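You operate a simulated robot arm through the tools that you are given. There is no shell and no other tool.

Carry out the task below with a simulated robot arm. There is one attempt and no reset: what you move stays moved.

## Task
Fold both flat striped pairs on the cabinet and lay them in the teal tray.
Fine: cuff half over toe half; black pair first, then the white pair.

Only the result counts: the job must be done as asked and must still hold three seconds after the hand-in. Knocking over, shifting, dropping, spilling or breaking anything else fails it. Flat cloth is picked up by pressing the open fingertips on it (5 to 10 N) and closing them slowly along it; thin cloth reads only 2 to 8 mm in the jaws.

## Robot
A 7-joint arm with a two-finger parallel gripper, fixed in place. Base frame: the origin is on the floor under the middle of its stand, x ahead of it, y to its left, z up. Readings come in cm, degrees, newtons and seconds.
With the tool pointing down near the work surface it reaches from about 44 to 92 cm from the base axis. Its first joint turns from -143.0 to 143.0 degrees. Payload 3 kg.
Tool frame: the origin (TCP) lies between the finger pads and is the grasp point; the fingertips stand 3 cm ahead of it; z points along the fingers, y is the line along which they close. The gripper opens to 9.4 cm. The fingers are 2.8 cm wide and 1 cm thick; the gripper's body (5 by 9.6 cm) begins 5.5 cm behind the TCP.
Orientation is that of the tool frame in the base frame, as a unit quaternion [x, y, z, w]. With the fingers straight down and closing along the base's y, the tool's x points along the base's -x, its y along +y and its z along -z.

## Interface
- The arm moves only by the tool step_arm. Its argument "targets" is a list of rows, each an object (a shift or turn left out is 0, a gripper value left out holds the last) with "jaw": the gripper command, from -1 (shut) to 1 (fully open), values between in proportion; "offset": the shift along the base's x, y, z in m, a list of three; "angular": the turn, a rotation vector about the base's x, y, z in degrees, a list of three. In form: [{"jaw": jaw, "offset": [x, y, z], "angular": [ax, ay, az]}, ...]. A call has 1 to 20 rows; each row is the pose to reach, as a shift and turn from the pose commanded when the call began. Each row takes 0.2 s and may step no farther than 5 cm and 8.6 degrees from the row before; otherwise, or with a gripper value out of range, the whole call is refused. A pose out of reach is approached as far as the arm can. The call stops where the force on the tool passes 40 N (or 10 N more than at its start, if that is more) or the arm is blocked; 0.2 s more then pass. Each finger travels about 7.2 cm/s and halts on what it meets, pressing with about 31 N; the grip force reading is that of the motor and also rises with nothing between the fingers. The clock runs only during rows and for 0.2 s after the last one: add rows that repeat a pose to give the fingers time. It gives the time, the measured TCP pose, the force on the tool (base axes), the opening and the grip force at its end, in the units of the frame above (readings bear some noise), with the torque about the TCP (base axes, N m) and any sound that the robot's microphone picked up, and new pictures: "views" is both (left out), scene, wrist or none.
- Cameras (640 x 400 px; columns grow to the right, rows downward): "scene" is fixed at [5.02, 65.14, 141.13]; the picture's right is [-0.26, -0.96, 0.00], its down [-0.80, 0.22, -0.55] and it looks along [0.53, -0.15, -0.83] (base axes); focal length 348 px, centre (320, 200). "wrist" rides on the gripper at [7.6, 1.4, -10.2] in the tool frame; the picture's right is [-0.18, 0.98, 0.00], its down [-0.75, -0.14, -0.64] and it looks along [-0.63, -0.12, 0.77] (tool axes); focal length 243 px, centre (320, 200). There is no depth. A picture from a camera that has moved, and an enlarged one, comes with that camera's place and axes in the base frame and with its lens.
- enlarge(camera, box): a new picture of the part [left, top, right, bottom] of that camera's present view, enlarged. No time passes.
- close_job(): hands the job in; it is judged then, once.

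Nothing tells you positions but the pictures and the camera data. Unless the task says otherwise, let go and move clear before handing in.

The tools are called after "Emit:" as name(argument=value, ...) on one line, values as JSON. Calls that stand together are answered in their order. step_arm: Moves the arm, as the interface text tells. Its arguments: {"type":"object","properties":{"targets":{"type":"array"},"views":{"type":"string","enum":["both","scene","wrist","none"]}},"required":["targets"]} The other tools are called the same way: enlarge (camera, box) takes an enlarged picture of a part of a camera's view; close_job () hands the job in.

At the start:

```text
clock: 0.0
tcp_pos: [25.87, 43.75, 102.4]
ee_rot: [0.0, 1.0, 0.0, 0.0]
wrist_force: [-0.4, -0.1, -0.7]
ft_torque: [0.02, 0.03, 0.02]
gripper_width: 9.38
gripper_force: 0.2
```

scene: 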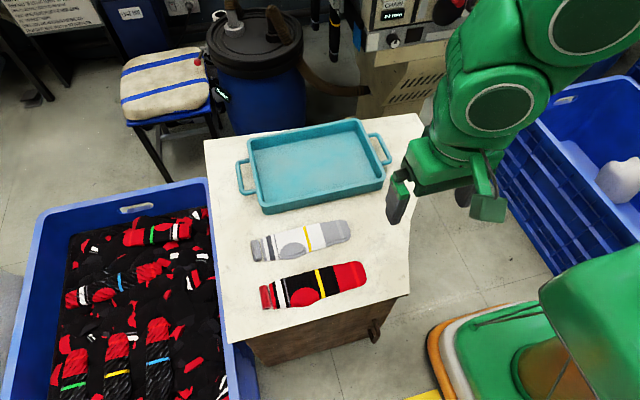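
wrist: 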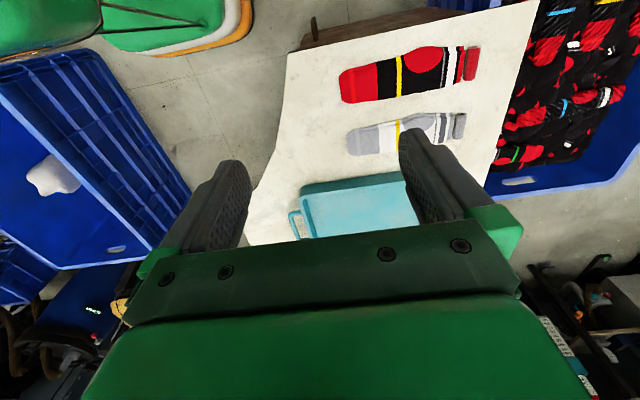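

The cabinet holds the black/red pair (near), the white/grey pair (middle) and the teal tray (far). Triangulating the two views puts the top at z≈63.5 cm, with the cuffs at the +y (picture left) end. I'll zoom in first to measure the outlines.

Emit:
enlarge(camera="scene", box=[230, 200, 390, 320])

Emit:
enlarge(camera="scene", box=[200, 100, 440, 250])

Emit:
enlarge(camera="wrist", box=[270, 20, 540, 190])

```text
3.33 times, centred on (310, 260) of scene
camera zoom: at [5.02, 65.14, 141.13], right [-0.26, -0.96, 0.0], down [-0.8, 0.22, -0.55], along [0.53, -0.15, -0.83], focal length 1159 px, centre (353, 0)
```

zoom: 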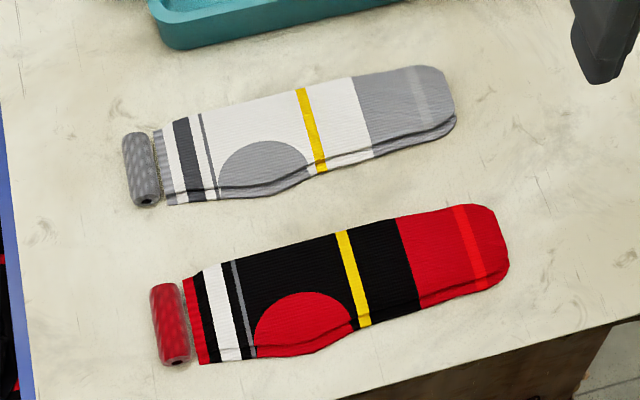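

```text
2.67 times, centred on (320, 175) of scene
camera zoom: at [5.02, 65.14, 141.13], right [-0.26, -0.96, 0.0], down [-0.8, 0.22, -0.55], along [0.53, -0.15, -0.83], focal length 928 px, centre (320, 267)
```

zoom: 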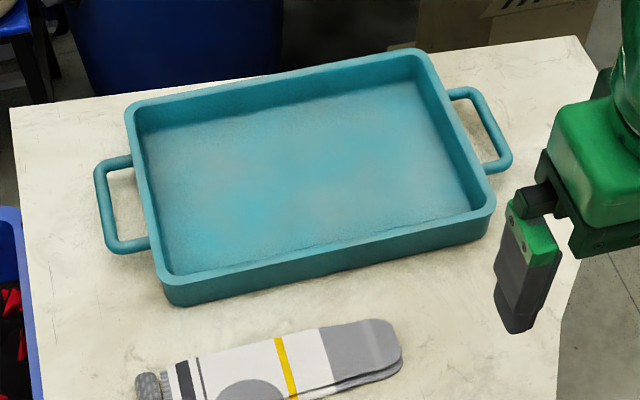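

```text
2.35 times, centred on (405, 105) of wrist
camera zoom: at [18.37, 45.32, 112.57], right [0.18, 0.98, 0.0], down [0.75, -0.14, 0.64], along [0.63, -0.12, -0.77], focal length 571 px, centre (120, 424)
```

zoom: 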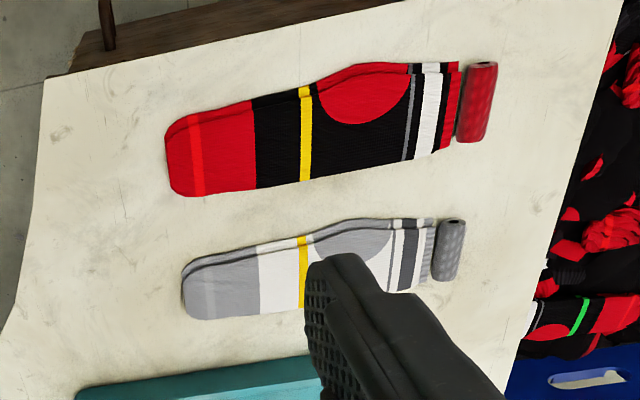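

Each pair has a small rolled piece lying at its cuff end. I'll zoom in to see whether it belongs to the pair or is a separate object.

Emit:
enlarge(camera="scene", box=[240, 265, 304, 315])

Emit:
enlarge(camera="scene", box=[240, 220, 304, 270])

Emit:
enlarge(camera="wrist", box=[430, 35, 494, 85])

Emit:
enlarge(camera="scene", box=[40, 200, 230, 400])

```text
8.00 times, centred on (272, 290) of scene
camera zoom: at [5.02, 65.14, 141.13], right [-0.26, -0.96, 0.0], down [-0.8, 0.22, -0.55], along [0.53, -0.15, -0.83], focal length 2782 px, centre (704, -520)
```

zoom: 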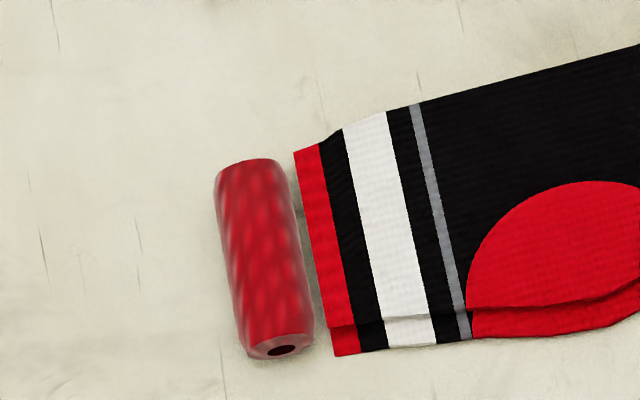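

```text
8.00 times, centred on (272, 245) of scene
camera zoom: at [5.02, 65.14, 141.13], right [-0.26, -0.96, 0.0], down [-0.8, 0.22, -0.55], along [0.53, -0.15, -0.83], focal length 2782 px, centre (704, -160)
```

zoom: 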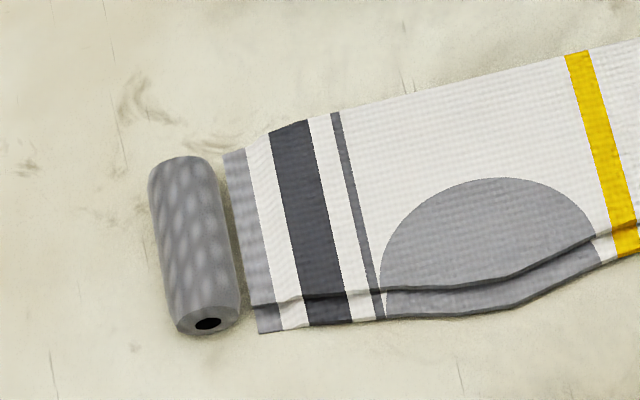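

```text
8.00 times, centred on (462, 60) of wrist
camera zoom: at [18.37, 45.32, 112.57], right [0.18, 0.98, 0.0], down [0.75, -0.14, 0.64], along [0.63, -0.12, -0.77], focal length 1941 px, centre (-816, 1320)
```

zoom: 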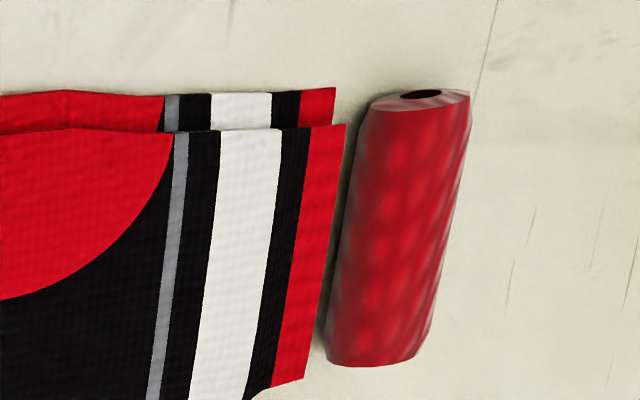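

```text
2.00 times, centred on (135, 300) of scene
camera zoom: at [5.02, 65.14, 141.13], right [-0.26, -0.96, 0.0], down [-0.8, 0.22, -0.55], along [0.53, -0.15, -0.83], focal length 696 px, centre (690, 0)
```

zoom: 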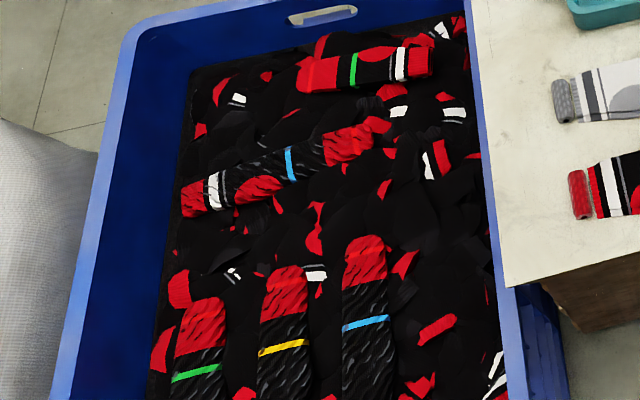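

The black pair spans y≈46.4 (toe) to 68.7 (cuff edge) at x≈29–35.5, with the yellow stripe at mid-length (y≈57.3) and the roll at about (32.6, 70.2). I'll move the hand above the black cuff to inspect it through the wrist camera.

Emit:
step_arm(targets=[{"jaw": 1, "offset": [0.0056, 0.0215, -0.0203]}, {"jaw": 1, "offset": [0.0112, 0.0429, -0.0407]}, {"jaw": 1, "offset": [0.0168, 0.0644, -0.061]}, {"jaw": 1, "offset": [0.0223, 0.0858, -0.0813]}, {"jaw": 1, "offset": [0.0279, 0.1073, -0.1017]}, {"jaw": 1, "offset": [0.0335, 0.1288, -0.122]}, {"jaw": 1, "offset": [0.0391, 0.1502, -0.1423]}, {"jaw": 1, "offset": [0.0447, 0.1717, -0.1627]}, {"jaw": 1, "offset": [0.0503, 0.1931, -0.183]}, {"jaw": 1, "offset": [0.0558, 0.2146, -0.2033]}, {"jaw": 1, "offset": [0.0614, 0.236, -0.2237]}, {"jaw": 1, "offset": [0.067, 0.2575, -0.244]}, {"jaw": 1, "offset": [0.067, 0.2575, -0.244]}])

```text
clock: 2.8
tcp_pos: [32.72, 69.39, 77.74]
ee_rot: [0.0, 1.0, 0.0, 0.0]
wrist_force: [-0.3, 0.1, 0.1]
ft_torque: [-0.01, -0.01, 0.0]
gripper_width: 9.42
gripper_force: 0.0
camera wrist: at [25.1, 71.07, 88.13], right [0.18, 0.98, 0.0], down [0.75, -0.14, 0.64], along [0.63, -0.12, -0.77], focal length 243 px, centre (320, 200)
```

scene: 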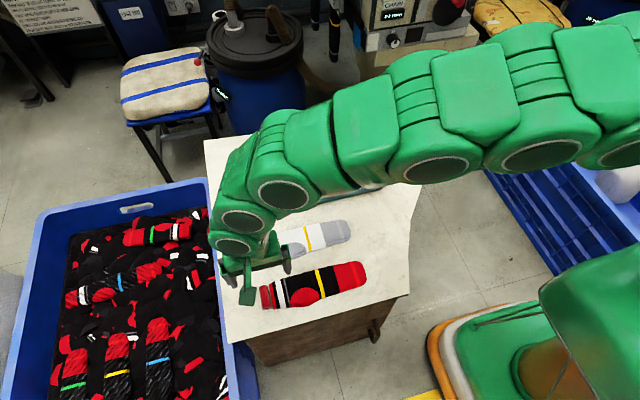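
wrist: 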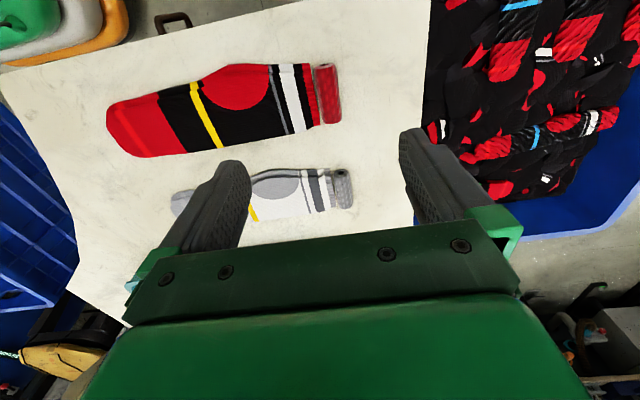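

The hand is now above the cuff. I'll enlarge the wrist view on the roll and the cuff edge.

Emit:
enlarge(camera="wrist", box=[260, 50, 356, 140])

Emit:
enlarge(camera="wrist", box=[280, 155, 370, 225])

Emit:
enlarge(camera="wrist", box=[100, 50, 360, 170])

```text
4.44 times, centred on (308, 95) of wrist
camera zoom: at [25.1, 71.07, 88.13], right [0.18, 0.98, 0.0], down [0.75, -0.14, 0.64], along [0.63, -0.12, -0.77], focal length 1078 px, centre (373, 667)
```

zoom: 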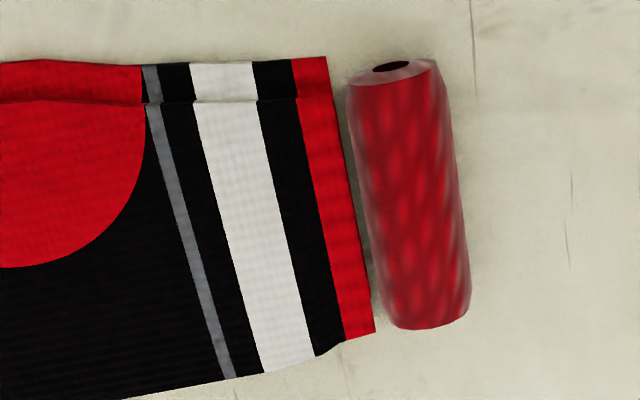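

```text
5.71 times, centred on (325, 190) of wrist
camera zoom: at [25.1, 71.07, 88.13], right [0.18, 0.98, 0.0], down [0.75, -0.14, 0.64], along [0.63, -0.12, -0.77], focal length 1386 px, centre (291, 257)
```

zoom: 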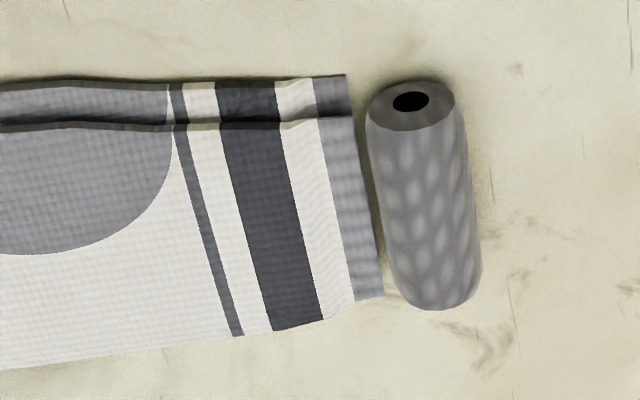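

```text
2.46 times, centred on (230, 110) of wrist
camera zoom: at [25.1, 71.07, 88.13], right [0.18, 0.98, 0.0], down [0.75, -0.14, 0.64], along [0.63, -0.12, -0.77], focal length 597 px, centre (542, 422)
```

zoom: 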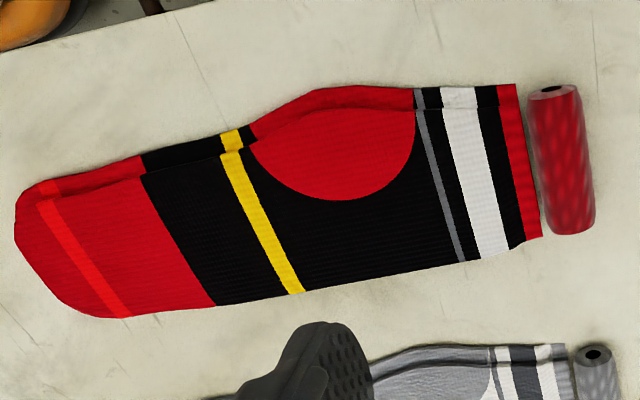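

The roll matches each pair in colour and width and sits right at the cuff edge, so I take it to be the rolled cuff welt. For the black pair it is at about (32.2, 70.4), roughly 1.9 cm thick. I'll narrow the jaws, come down just above it and check the alignment.

Emit:
step_arm(targets=[{"jaw": 0.5, "offset": [-0.001, 0.003, -0.02]}, {"jaw": 0.1, "offset": [-0.002, 0.006, -0.04]}, {"jaw": -0.1, "offset": [-0.0035, 0.009, -0.06]}, {"jaw": -0.1, "offset": [-0.0035, 0.009, -0.08]}, {"jaw": -0.1, "offset": [-0.0035, 0.009, -0.08]}])

```text
clock: 4.0
tcp_pos: [32.27, 70.32, 69.93]
ee_rot: [0.001, 1.0, 0.0, 0.0]
wrist_force: [-1.0, 0.8, 0.8]
ft_torque: [0.01, -0.03, -0.03]
gripper_width: 4.22
gripper_force: 0.1
camera wrist: at [24.72, 71.99, 80.09], right [0.18, 0.98, 0.0], down [0.75, -0.14, 0.64], along [0.63, -0.12, -0.77], focal length 243 px, centre (320, 200)
```

scene: 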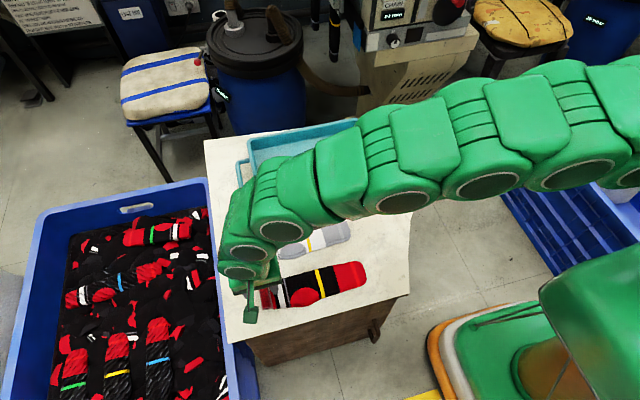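
wrist: 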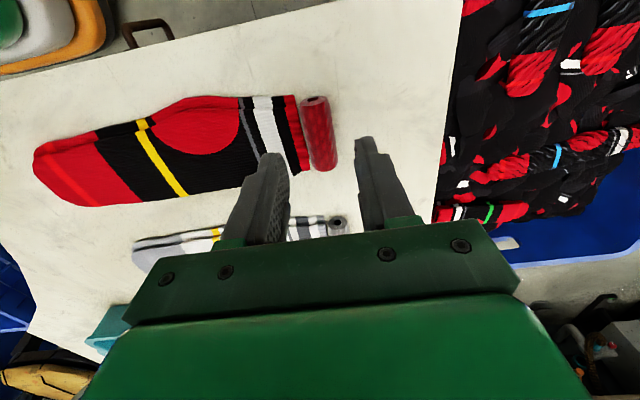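

The roll sits between the fingertips as seen from above. I'll zoom in to check the centring before going down.

Emit:
enlarge(camera="wrist", box=[230, 80, 400, 200])

Emit:
enlarge(camera="scene", box=[210, 250, 310, 330])

```text
3.33 times, centred on (315, 140) of wrist
camera zoom: at [24.72, 71.99, 80.09], right [0.18, 0.98, 0.0], down [0.75, -0.14, 0.64], along [0.63, -0.12, -0.77], focal length 809 px, centre (337, 400)
```

zoom: 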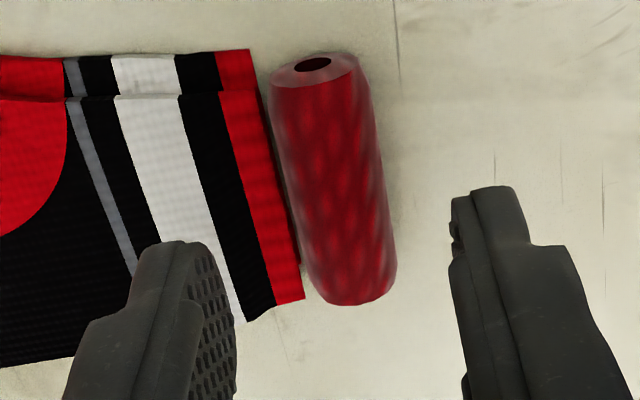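

```text
5.00 times, centred on (260, 290) of scene
camera zoom: at [5.02, 65.14, 141.13], right [-0.26, -0.96, 0.0], down [-0.8, 0.22, -0.55], along [0.53, -0.15, -0.83], focal length 1739 px, centre (620, -250)
```

zoom: 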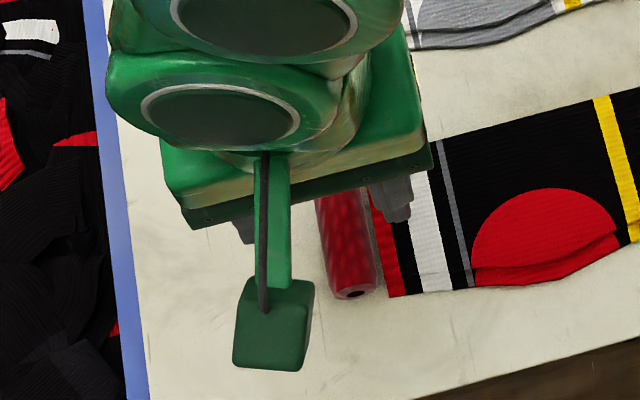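

The finger midpoint and roll axis agree within about 1 mm in y. I'll go down with the fingers straddling the roll, in small steps and watching the force.

Emit:
step_arm(targets=[{"jaw": -0.1, "offset": [-0.003, -0.001, -0.01]}, {"jaw": -0.1, "offset": [-0.003, -0.001, -0.018]}, {"jaw": -0.1, "offset": [-0.003, -0.001, -0.023]}, {"jaw": -0.1, "offset": [-0.003, -0.001, -0.025]}, {"jaw": -0.1, "offset": [-0.003, -0.001, -0.025]}])

```text
clock: 5.2
tcp_pos: [31.98, 70.32, 67.36]
ee_rot: [0.0, 1.0, 0.0, -0.001]
wrist_force: [1.3, 0.4, -0.2]
ft_torque: [0.01, 0.0, 0.01]
gripper_width: 4.22
gripper_force: 0.1
camera wrist: at [24.4, 71.87, 77.68], right [0.18, 0.98, 0.0], down [0.75, -0.14, 0.64], along [0.63, -0.12, -0.77], focal length 243 px, centre (320, 200)
```

scene: 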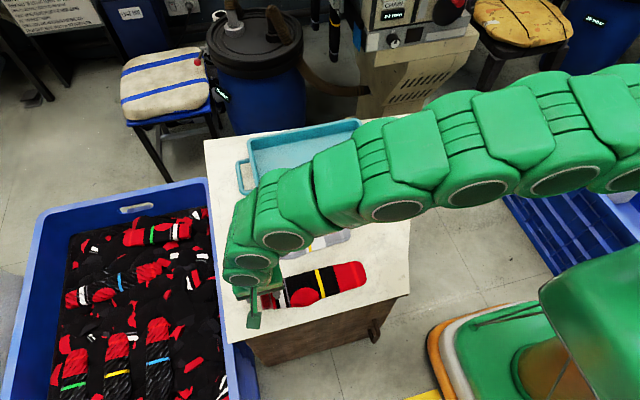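
wrist: 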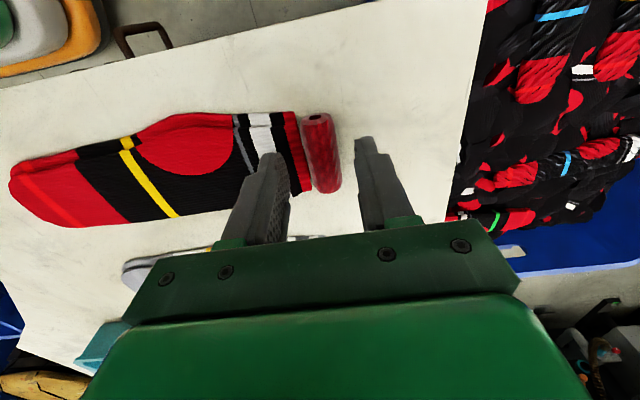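

Emit:
enlarge(camera="wrist", box=[230, 90, 400, 210])

Emit:
enlarge(camera="scene", box=[220, 260, 320, 330])

```text
3.33 times, centred on (315, 150) of wrist
camera zoom: at [24.4, 71.87, 77.68], right [0.18, 0.98, 0.0], down [0.75, -0.14, 0.64], along [0.63, -0.12, -0.77], focal length 809 px, centre (337, 367)
```

zoom: 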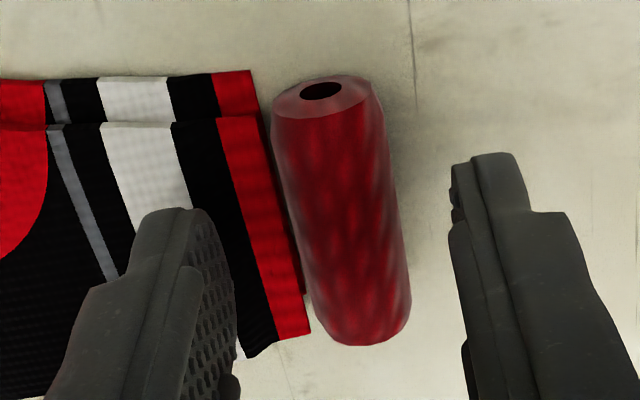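

```text
5.71 times, centred on (270, 295) of scene
camera zoom: at [5.02, 65.14, 141.13], right [-0.26, -0.96, 0.0], down [-0.8, 0.22, -0.55], along [0.53, -0.15, -0.83], focal length 1987 px, centre (606, -343)
```

zoom: 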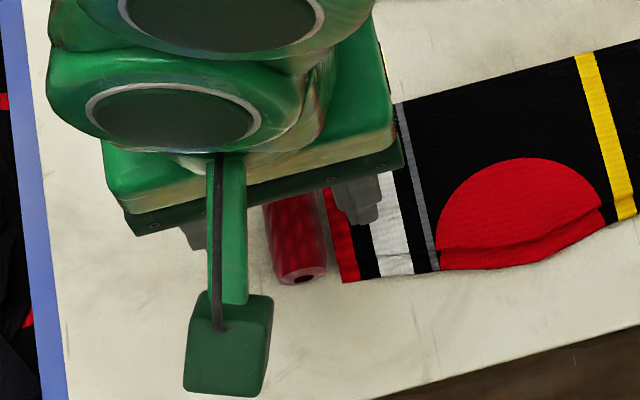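

No contact yet, with the tips at about z=64.4. I'll lower a few more millimetres until the tips feel the cloth or are below the roll's equator.

Emit:
step_arm(targets=[{"jaw": -0.1, "offset": [0, 0, -0.001]}, {"jaw": -0.1, "offset": [0, 0, -0.002]}, {"jaw": -0.1, "offset": [0, 0, -0.003]}, {"jaw": -0.1, "offset": [0, 0, -0.003]}], views="wrist")

```text
clock: 6.2
tcp_pos: [31.96, 70.3, 67.21]
ee_rot: [0.0, 1.0, 0.0, 0.001]
wrist_force: [0.0, -0.2, 0.3]
ft_torque: [0.01, -0.01, 0.02]
gripper_width: 4.21
gripper_force: 0.1
camera wrist: at [24.43, 71.87, 77.39], right [0.18, 0.98, 0.0], down [0.75, -0.14, 0.64], along [0.63, -0.12, -0.77], focal length 243 px, centre (320, 200)
```

wrist: 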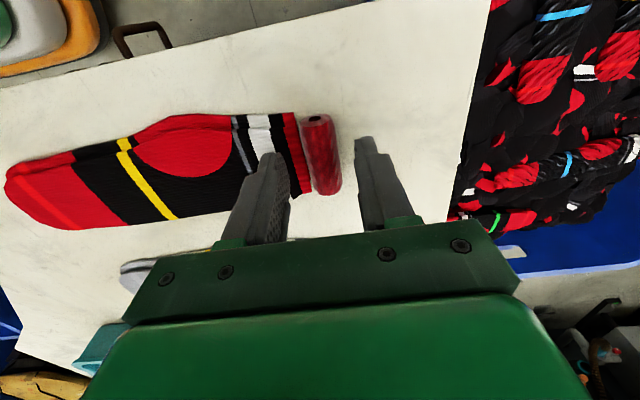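

Emit:
step_arm(targets=[{"jaw": -0.1, "offset": [0, 0, -0.001]}, {"jaw": -0.1, "offset": [0, 0, -0.002]}, {"jaw": -0.1, "offset": [0, 0, -0.003]}, {"jaw": -0.1, "offset": [0, 0, -0.003]}], views="wrist")

```text
clock: 7.2
tcp_pos: [32.13, 70.22, 66.79]
ee_rot: [0.0, 1.0, 0.0, 0.0]
wrist_force: [0.7, -0.1, -0.8]
ft_torque: [0.03, -0.01, -0.01]
gripper_width: 4.23
gripper_force: 0.0
camera wrist: at [24.41, 71.86, 77.1], right [0.18, 0.98, 0.0], down [0.75, -0.14, 0.64], along [0.63, -0.12, -0.77], focal length 243 px, centre (320, 200)
```

wrist: 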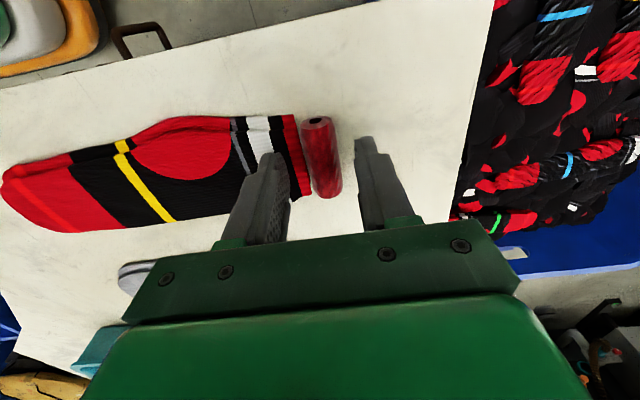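

Emit:
step_arm(targets=[{"jaw": -0.1, "offset": [0, 0, -0.001]}, {"jaw": -0.1, "offset": [0, 0, -0.002]}, {"jaw": -0.1, "offset": [0, 0, -0.003]}, {"jaw": -0.1, "offset": [0, 0, -0.003]}], views="wrist")

Emit:
enlarge(camera="wrist", box=[230, 90, 400, 210])

Emit:
enlarge(camera="scene", box=[220, 260, 320, 330])

```text
clock: 8.2
tcp_pos: [31.97, 70.35, 66.6]
ee_rot: [0.0, 1.0, 0.001, 0.0]
wrist_force: [0.1, -0.5, -0.3]
ft_torque: [0.02, 0.0, -0.02]
gripper_width: 4.24
gripper_force: 0.0
camera wrist: at [24.42, 71.87, 76.81], right [0.18, 0.98, 0.0], down [0.75, -0.14, 0.64], along [0.63, -0.12, -0.77], focal length 243 px, centre (320, 200)
```

wrist: 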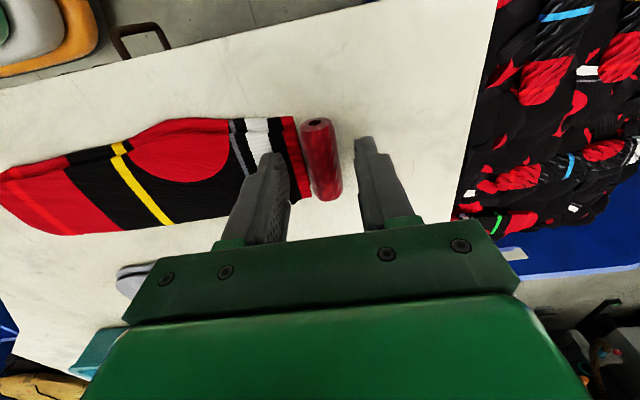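

```text
3.33 times, centred on (315, 150) of wrist
camera zoom: at [24.42, 71.87, 76.81], right [0.18, 0.98, 0.0], down [0.75, -0.14, 0.64], along [0.63, -0.12, -0.77], focal length 809 px, centre (337, 367)
```

zoom: 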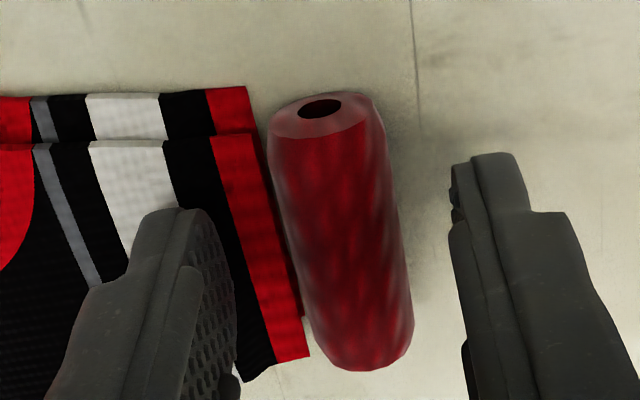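

```text
5.71 times, centred on (270, 295) of scene
camera zoom: at [5.02, 65.14, 141.13], right [-0.26, -0.96, 0.0], down [-0.8, 0.22, -0.55], along [0.53, -0.15, -0.83], focal length 1987 px, centre (606, -343)
```

zoom: 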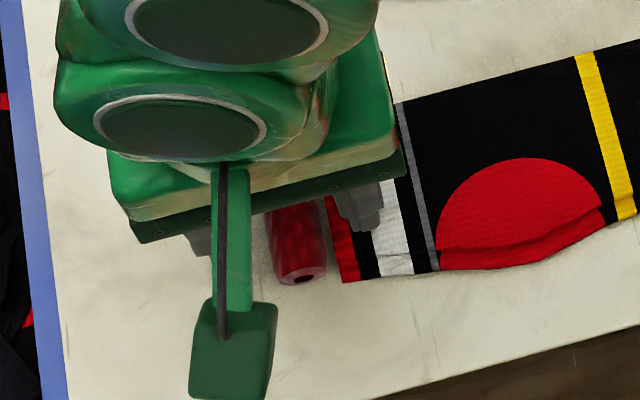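

Emit:
step_arm(targets=[{"jaw": -0.1, "offset": [0, 0, -0.001]}, {"jaw": -0.1, "offset": [0, 0, -0.002]}, {"jaw": -0.1, "offset": [0, 0, -0.003]}, {"jaw": -0.1, "offset": [0, 0, -0.003]}], views="wrist")

Emit:
enlarge(camera="wrist", box=[230, 90, 400, 210])

```text
clock: 9.2
tcp_pos: [32.1, 70.3, 66.39]
ee_rot: [0.0, 1.0, 0.001, 0.001]
wrist_force: [-7.3, -1.8, 29.6]
ft_torque: [-0.8, 0.24, -0.23]
gripper_width: 4.3
gripper_force: 0.5
camera wrist: at [24.44, 71.84, 76.61], right [0.18, 0.98, 0.0], down [0.75, -0.14, 0.64], along [0.63, -0.12, -0.77], focal length 243 px, centre (320, 200)
```

wrist: 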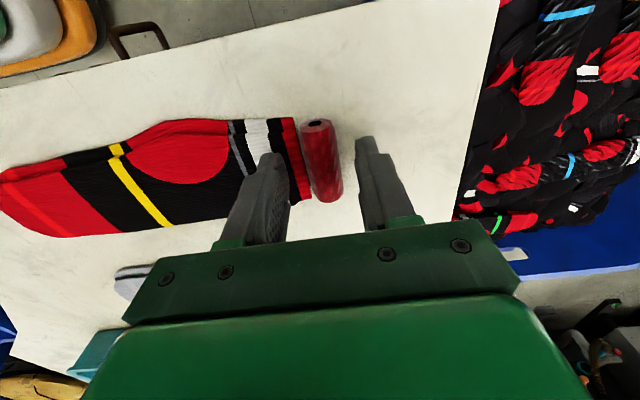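

```text
3.33 times, centred on (315, 150) of wrist
camera zoom: at [24.44, 71.84, 76.61], right [0.18, 0.98, 0.0], down [0.75, -0.14, 0.64], along [0.63, -0.12, -0.77], focal length 809 px, centre (337, 367)
```

zoom: 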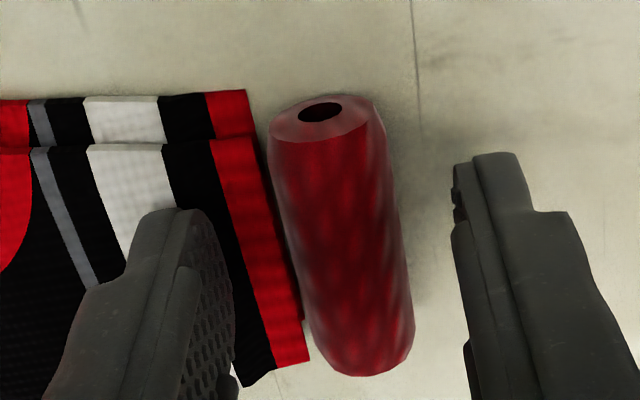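

Contact came from the −y finger on the cuff cloth, so the cloth top is at tip z≈63.45. I'll back off about 1.5 mm and close slowly on the roll.

Emit:
step_arm(targets=[{"jaw": -0.1, "offset": [0, 0, 0.002]}, {"jaw": -0.15, "offset": [0, 0.001, 0.002]}, {"jaw": -0.22, "offset": [0, 0.001, 0.002]}, {"jaw": -0.29, "offset": [0, 0.001, 0.002]}, {"jaw": -0.36, "offset": [0, 0.001, 0.002]}, {"jaw": -0.42, "offset": [0, 0.001, 0.002]}, {"jaw": -0.48, "offset": [0, 0.001, 0.002]}, {"jaw": -0.54, "offset": [0, 0.001, 0.002]}, {"jaw": -0.58, "offset": [0, 0.001, 0.002]}, {"jaw": -0.6, "offset": [0, 0.001, 0.002]}, {"jaw": -0.62, "offset": [0, 0.001, 0.002]}])

Emit:
enlarge(camera="wrist", box=[230, 90, 400, 210])

Emit:
enlarge(camera="scene", box=[220, 250, 380, 330])

```text
clock: 11.6
tcp_pos: [31.98, 70.44, 66.46]
ee_rot: [0.0, 1.0, 0.0, 0.0]
wrist_force: [-0.2, -0.6, 0.1]
ft_torque: [0.01, -0.01, 0.01]
gripper_width: 1.9
gripper_force: 30.9
camera wrist: at [24.41, 71.93, 76.72], right [0.18, 0.98, 0.0], down [0.75, -0.14, 0.64], along [0.63, -0.12, -0.77], focal length 243 px, centre (320, 200)
```

scene: 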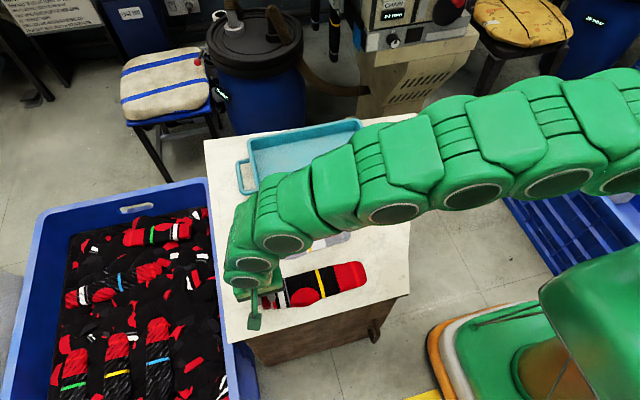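
wrist: 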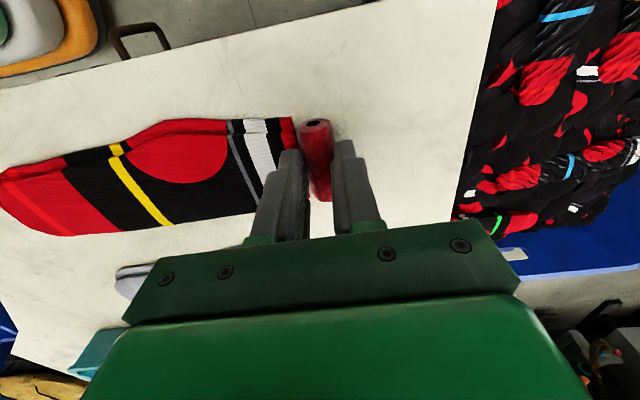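

```text
3.33 times, centred on (315, 150) of wrist
camera zoom: at [24.41, 71.93, 76.72], right [0.18, 0.98, 0.0], down [0.75, -0.14, 0.64], along [0.63, -0.12, -0.77], focal length 809 px, centre (337, 367)
```

zoom: 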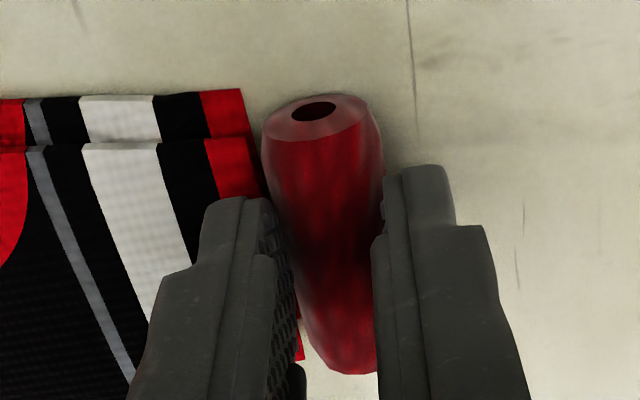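

```text
4.00 times, centred on (300, 290) of scene
camera zoom: at [5.02, 65.14, 141.13], right [-0.26, -0.96, 0.0], down [-0.8, 0.22, -0.55], along [0.53, -0.15, -0.83], focal length 1391 px, centre (400, -160)
```

zoom: 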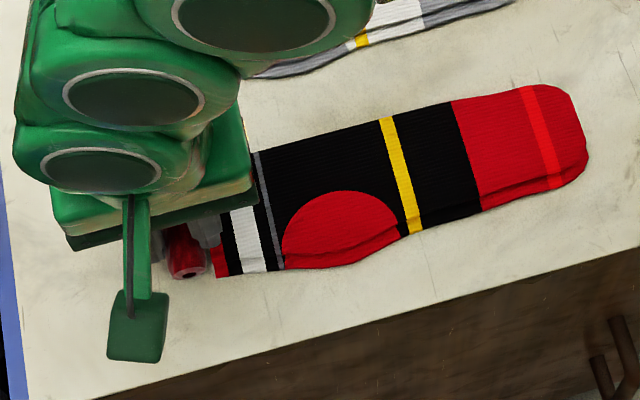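

The roll is gripped at 1.9 cm with about 31 N. I'll lift just 2 cm to see whether the sock's cuff comes with it.

Emit:
step_arm(targets=[{"jaw": -0.65, "offset": [0, 0, 0.003]}, {"jaw": -0.65, "offset": [0, 0, 0.008]}, {"jaw": -0.65, "offset": [0, 0, 0.014]}, {"jaw": -0.65, "offset": [0, 0, 0.02]}, {"jaw": -0.65, "offset": [0, 0, 0.02]}])

Emit:
enlarge(camera="wrist", box=[230, 90, 400, 210])

Emit:
enlarge(camera="scene", box=[220, 250, 380, 330])

```text
clock: 12.8
tcp_pos: [32.0, 70.4, 68.48]
ee_rot: [0.0, 1.0, 0.0, 0.001]
wrist_force: [0.8, 1.3, 0.8]
ft_torque: [0.01, 0.02, 0.04]
gripper_width: 1.92
gripper_force: 30.8
camera wrist: at [24.42, 71.94, 78.77], right [0.18, 0.98, 0.0], down [0.75, -0.14, 0.64], along [0.63, -0.12, -0.77], focal length 243 px, centre (320, 200)
```

scene: 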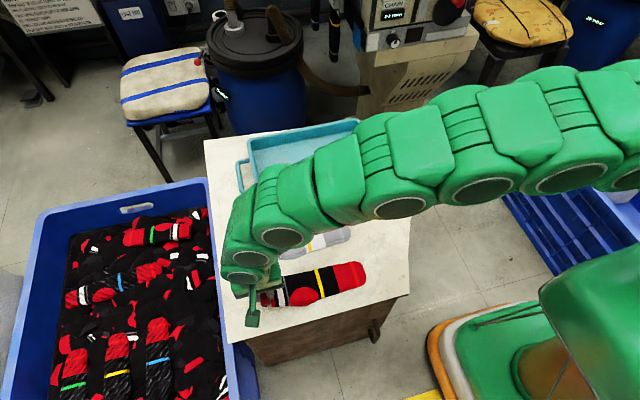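
wrist: 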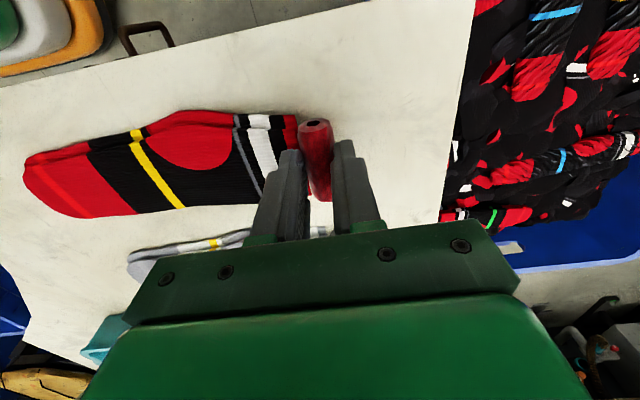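

```text
3.33 times, centred on (315, 150) of wrist
camera zoom: at [24.42, 71.94, 78.77], right [0.18, 0.98, 0.0], down [0.75, -0.14, 0.64], along [0.63, -0.12, -0.77], focal length 809 px, centre (337, 367)
```

zoom: 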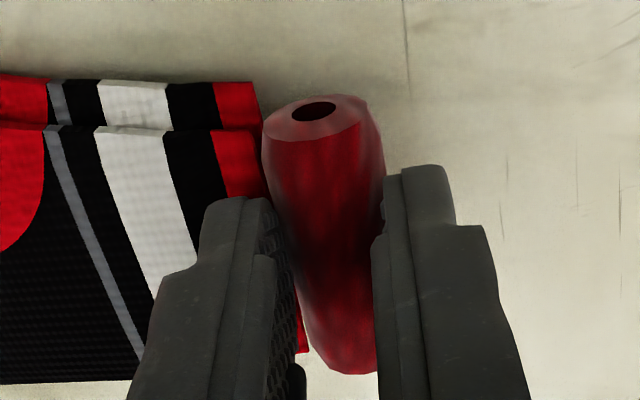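

```text
4.00 times, centred on (300, 290) of scene
camera zoom: at [5.02, 65.14, 141.13], right [-0.26, -0.96, 0.0], down [-0.8, 0.22, -0.55], along [0.53, -0.15, -0.83], focal length 1391 px, centre (400, -160)
```

zoom: 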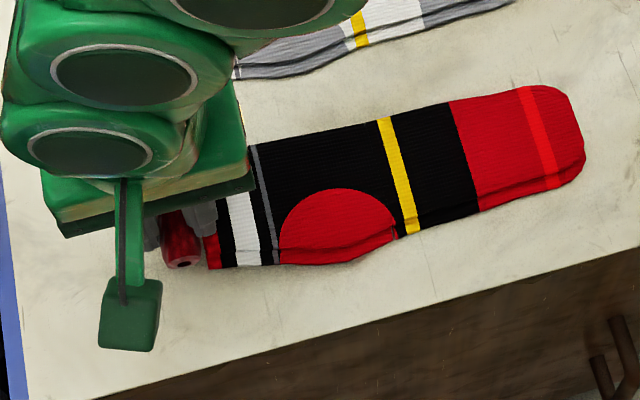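

The cuff rose together with the roll, so the roll is attached. I'll keep lifting in an arc toward the toe so the pair hangs freely.

Emit:
step_arm(targets=[{"jaw": -0.7, "offset": [0, -0.002, 0.015]}, {"jaw": -0.7, "offset": [0, -0.006, 0.035]}, {"jaw": -0.7, "offset": [0, -0.014, 0.055]}, {"jaw": -0.7, "offset": [0, -0.024, 0.075]}, {"jaw": -0.7, "offset": [0, -0.038, 0.095]}, {"jaw": -0.7, "offset": [0, -0.054, 0.115]}, {"jaw": -0.7, "offset": [0, -0.072, 0.135]}, {"jaw": -0.7, "offset": [0, -0.072, 0.135]}])

Emit:
enlarge(camera="scene", box=[220, 200, 400, 330])

```text
clock: 14.6
tcp_pos: [31.81, 63.15, 82.1]
ee_rot: [0.0, 1.0, 0.0, 0.0]
wrist_force: [0.4, -0.8, 0.2]
ft_torque: [-0.01, -0.03, 0.03]
gripper_width: 1.88
gripper_force: 31.2
camera wrist: at [24.36, 64.8, 92.24], right [0.18, 0.98, 0.0], down [0.75, -0.14, 0.64], along [0.63, -0.12, -0.77], focal length 243 px, centre (320, 200)
```

scene: 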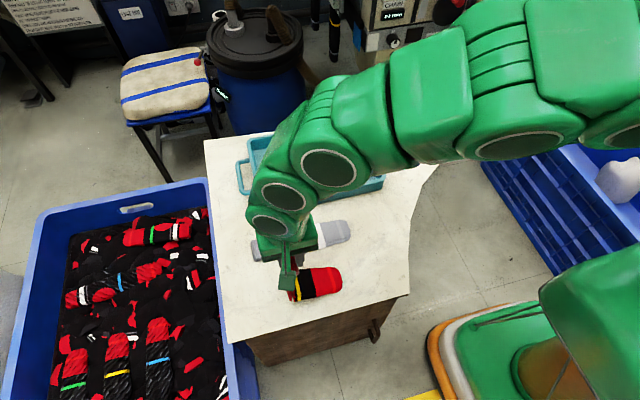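
wrist: 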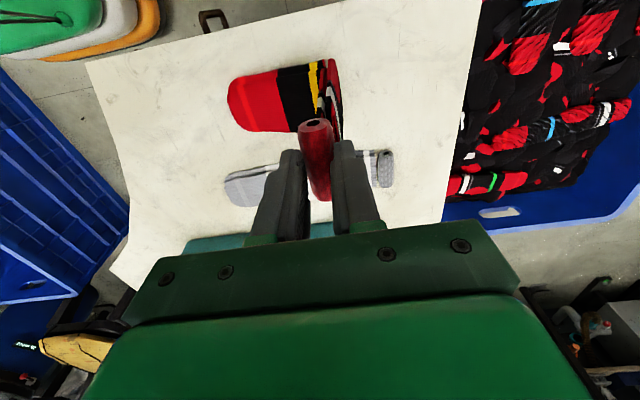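

```text
3.08 times, centred on (310, 265) of scene
camera zoom: at [5.02, 65.14, 141.13], right [-0.26, -0.96, 0.0], down [-0.8, 0.22, -0.55], along [0.53, -0.15, -0.83], focal length 1070 px, centre (351, 0)
```

zoom: 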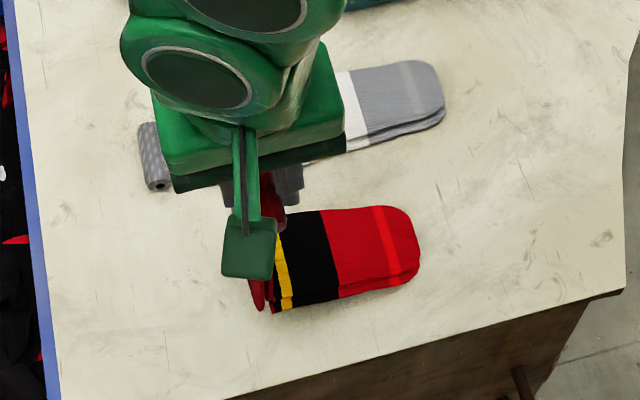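

The cuff half hangs below the hand and the toe half still lies on the top, so the cloth bends freely. I'll keep lifting until the toe is clear of the cabinet, then go higher than the tray rim.

Emit:
step_arm(targets=[{"jaw": -0.7, "offset": [0, -0.015, 0.015]}, {"jaw": -0.7, "offset": [0, -0.03, 0.03]}, {"jaw": -0.7, "offset": [0, -0.045, 0.048]}, {"jaw": -0.7, "offset": [0, -0.06, 0.066]}, {"jaw": -0.7, "offset": [0, -0.075, 0.086]}, {"jaw": -0.7, "offset": [0, -0.085, 0.106]}, {"jaw": -0.7, "offset": [0, -0.09, 0.126]}, {"jaw": -0.7, "offset": [0, -0.09, 0.146]}, {"jaw": -0.7, "offset": [0, -0.09, 0.16]}, {"jaw": -0.7, "offset": [0, -0.09, 0.16]}])

Emit:
enlarge(camera="scene", box=[220, 180, 420, 330])

```text
clock: 16.8
tcp_pos: [32.08, 54.36, 97.79]
ee_rot: [0.0, 1.0, 0.0, -0.001]
wrist_force: [-0.1, 0.1, -1.0]
ft_torque: [-0.02, 0.01, -0.02]
gripper_width: 1.83
gripper_force: 30.7
camera wrist: at [24.46, 55.78, 108.05], right [0.18, 0.98, 0.0], down [0.75, -0.14, 0.64], along [0.63, -0.12, -0.77], focal length 243 px, centre (320, 200)
```

scene: 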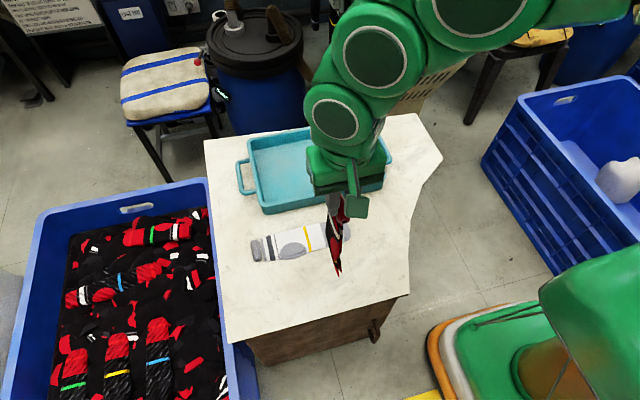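
wrist: 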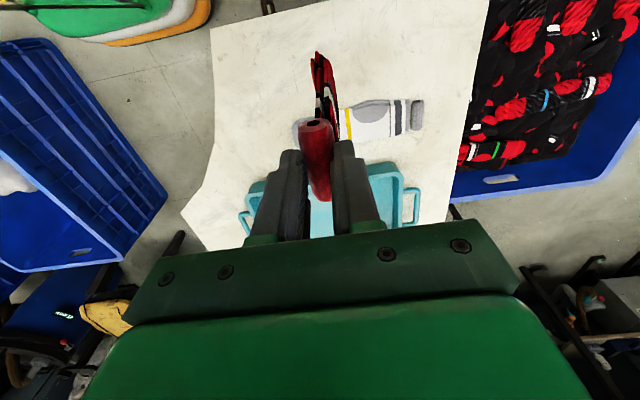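

```text
2.67 times, centred on (320, 255) of scene
camera zoom: at [5.02, 65.14, 141.13], right [-0.26, -0.96, 0.0], down [-0.8, 0.22, -0.55], along [0.53, -0.15, -0.83], focal length 928 px, centre (320, 53)
```

zoom: 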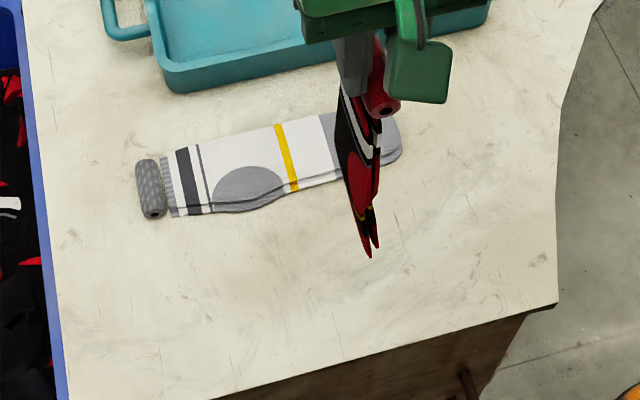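

The pair hangs freely from the roll. I'll look closer at how it hangs before carrying it over to the tray.

Emit:
enlarge(camera="scene", box=[310, 185, 370, 285])

Emit:
enlarge(camera="wrist", box=[260, 40, 380, 220])

```text
4.00 times, centred on (340, 235) of scene
camera zoom: at [5.02, 65.14, 141.13], right [-0.26, -0.96, 0.0], down [-0.8, 0.22, -0.55], along [0.53, -0.15, -0.83], focal length 1391 px, centre (240, 60)
```

zoom: 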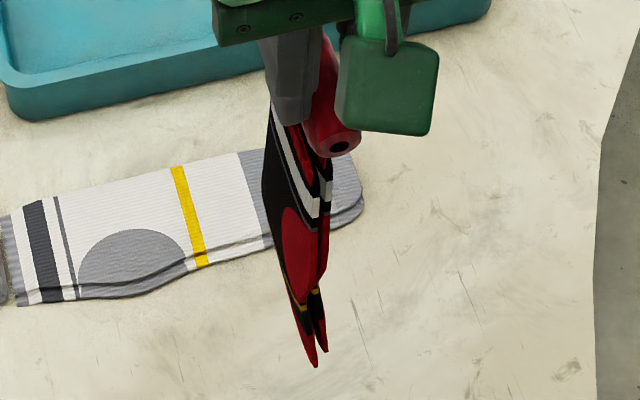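

```text
2.22 times, centred on (320, 130) of wrist
camera zoom: at [24.46, 55.78, 108.05], right [0.18, 0.98, 0.0], down [0.75, -0.14, 0.64], along [0.63, -0.12, -0.77], focal length 539 px, centre (320, 356)
```

zoom: 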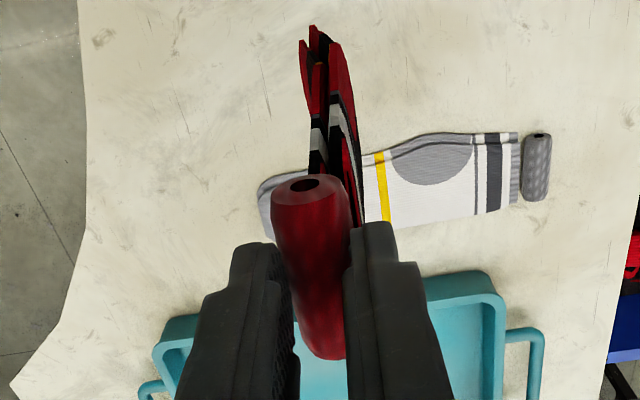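

The cloth is very flexible, so I can carry the pair to the tray, lay the toe half down with the toe toward −y, and fold the cuff half over it. I'll carry it at this height, since the toe hangs at about z≈71 and the rim is at about 67.

Emit:
step_arm(targets=[{"jaw": -0.7, "offset": [0.01, -0.003, 0.003]}, {"jaw": -0.7, "offset": [0.03, -0.008, 0.006]}, {"jaw": -0.7, "offset": [0.055, -0.014, 0.008]}, {"jaw": -0.7, "offset": [0.08, -0.02, 0.01]}, {"jaw": -0.7, "offset": [0.105, -0.026, 0.01]}, {"jaw": -0.7, "offset": [0.13, -0.032, 0.01]}, {"jaw": -0.7, "offset": [0.155, -0.038, 0.01]}, {"jaw": -0.7, "offset": [0.18, -0.044, 0.01]}, {"jaw": -0.7, "offset": [0.205, -0.05, 0.01]}, {"jaw": -0.7, "offset": [0.23, -0.056, 0.01]}, {"jaw": -0.7, "offset": [0.255, -0.062, 0.01]}, {"jaw": -0.7, "offset": [0.275, -0.067, 0.01]}, {"jaw": -0.7, "offset": [0.29, -0.071, 0.01]}, {"jaw": -0.7, "offset": [0.296, -0.072, 0.01]}, {"jaw": -0.7, "offset": [0.296, -0.072, 0.01]}, {"jaw": -0.7, "offset": [0.296, -0.072, 0.01]}])

Emit:
enlarge(camera="scene", box=[220, 100, 420, 240])

```text
clock: 20.2
tcp_pos: [61.47, 46.96, 98.89]
ee_rot: [0.0, 1.0, 0.0, 0.0]
wrist_force: [0.6, 1.0, -0.6]
ft_torque: [0.02, 0.02, -0.01]
gripper_width: 1.86
gripper_force: 30.8
camera wrist: at [53.95, 48.61, 109.13], right [0.18, 0.98, 0.0], down [0.75, -0.14, 0.64], along [0.63, -0.12, -0.77], focal length 243 px, centre (320, 200)
```

scene: 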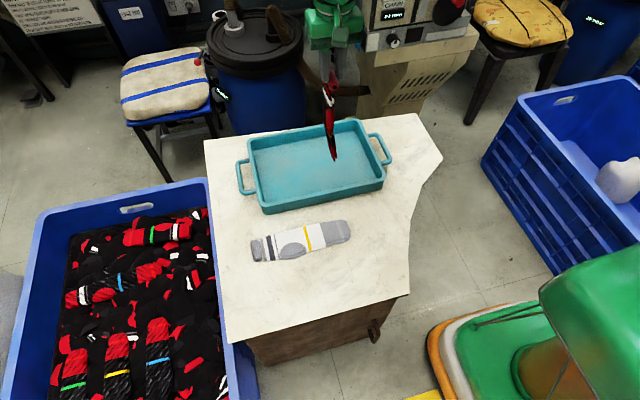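
wrist: 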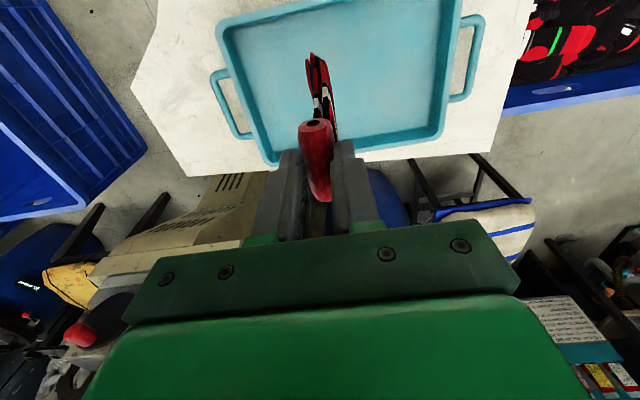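

```text
2.86 times, centred on (320, 170) of scene
camera zoom: at [5.02, 65.14, 141.13], right [-0.26, -0.96, 0.0], down [-0.8, 0.22, -0.55], along [0.53, -0.15, -0.83], focal length 994 px, centre (320, 286)
```

zoom: 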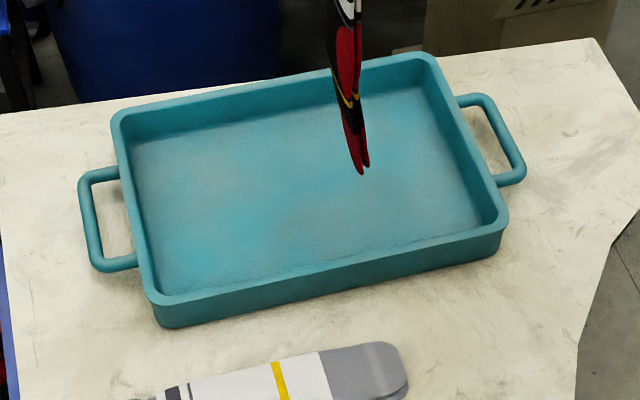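

The pair hangs over the tray. I'll enlarge the wrist view to measure the tray's inner floor from above before lowering.

Emit:
enlarge(camera="wrist", box=[190, 0, 510, 200])

```text
2.00 times, centred on (350, 100) of wrist
camera zoom: at [53.95, 48.61, 109.13], right [0.18, 0.98, 0.0], down [0.75, -0.14, 0.64], along [0.63, -0.12, -0.77], focal length 485 px, centre (260, 400)
```

zoom: 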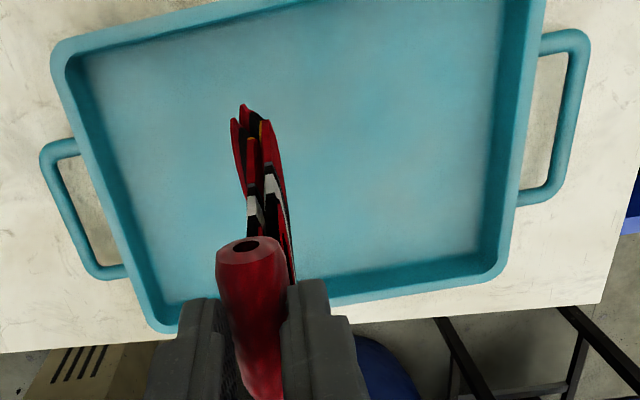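

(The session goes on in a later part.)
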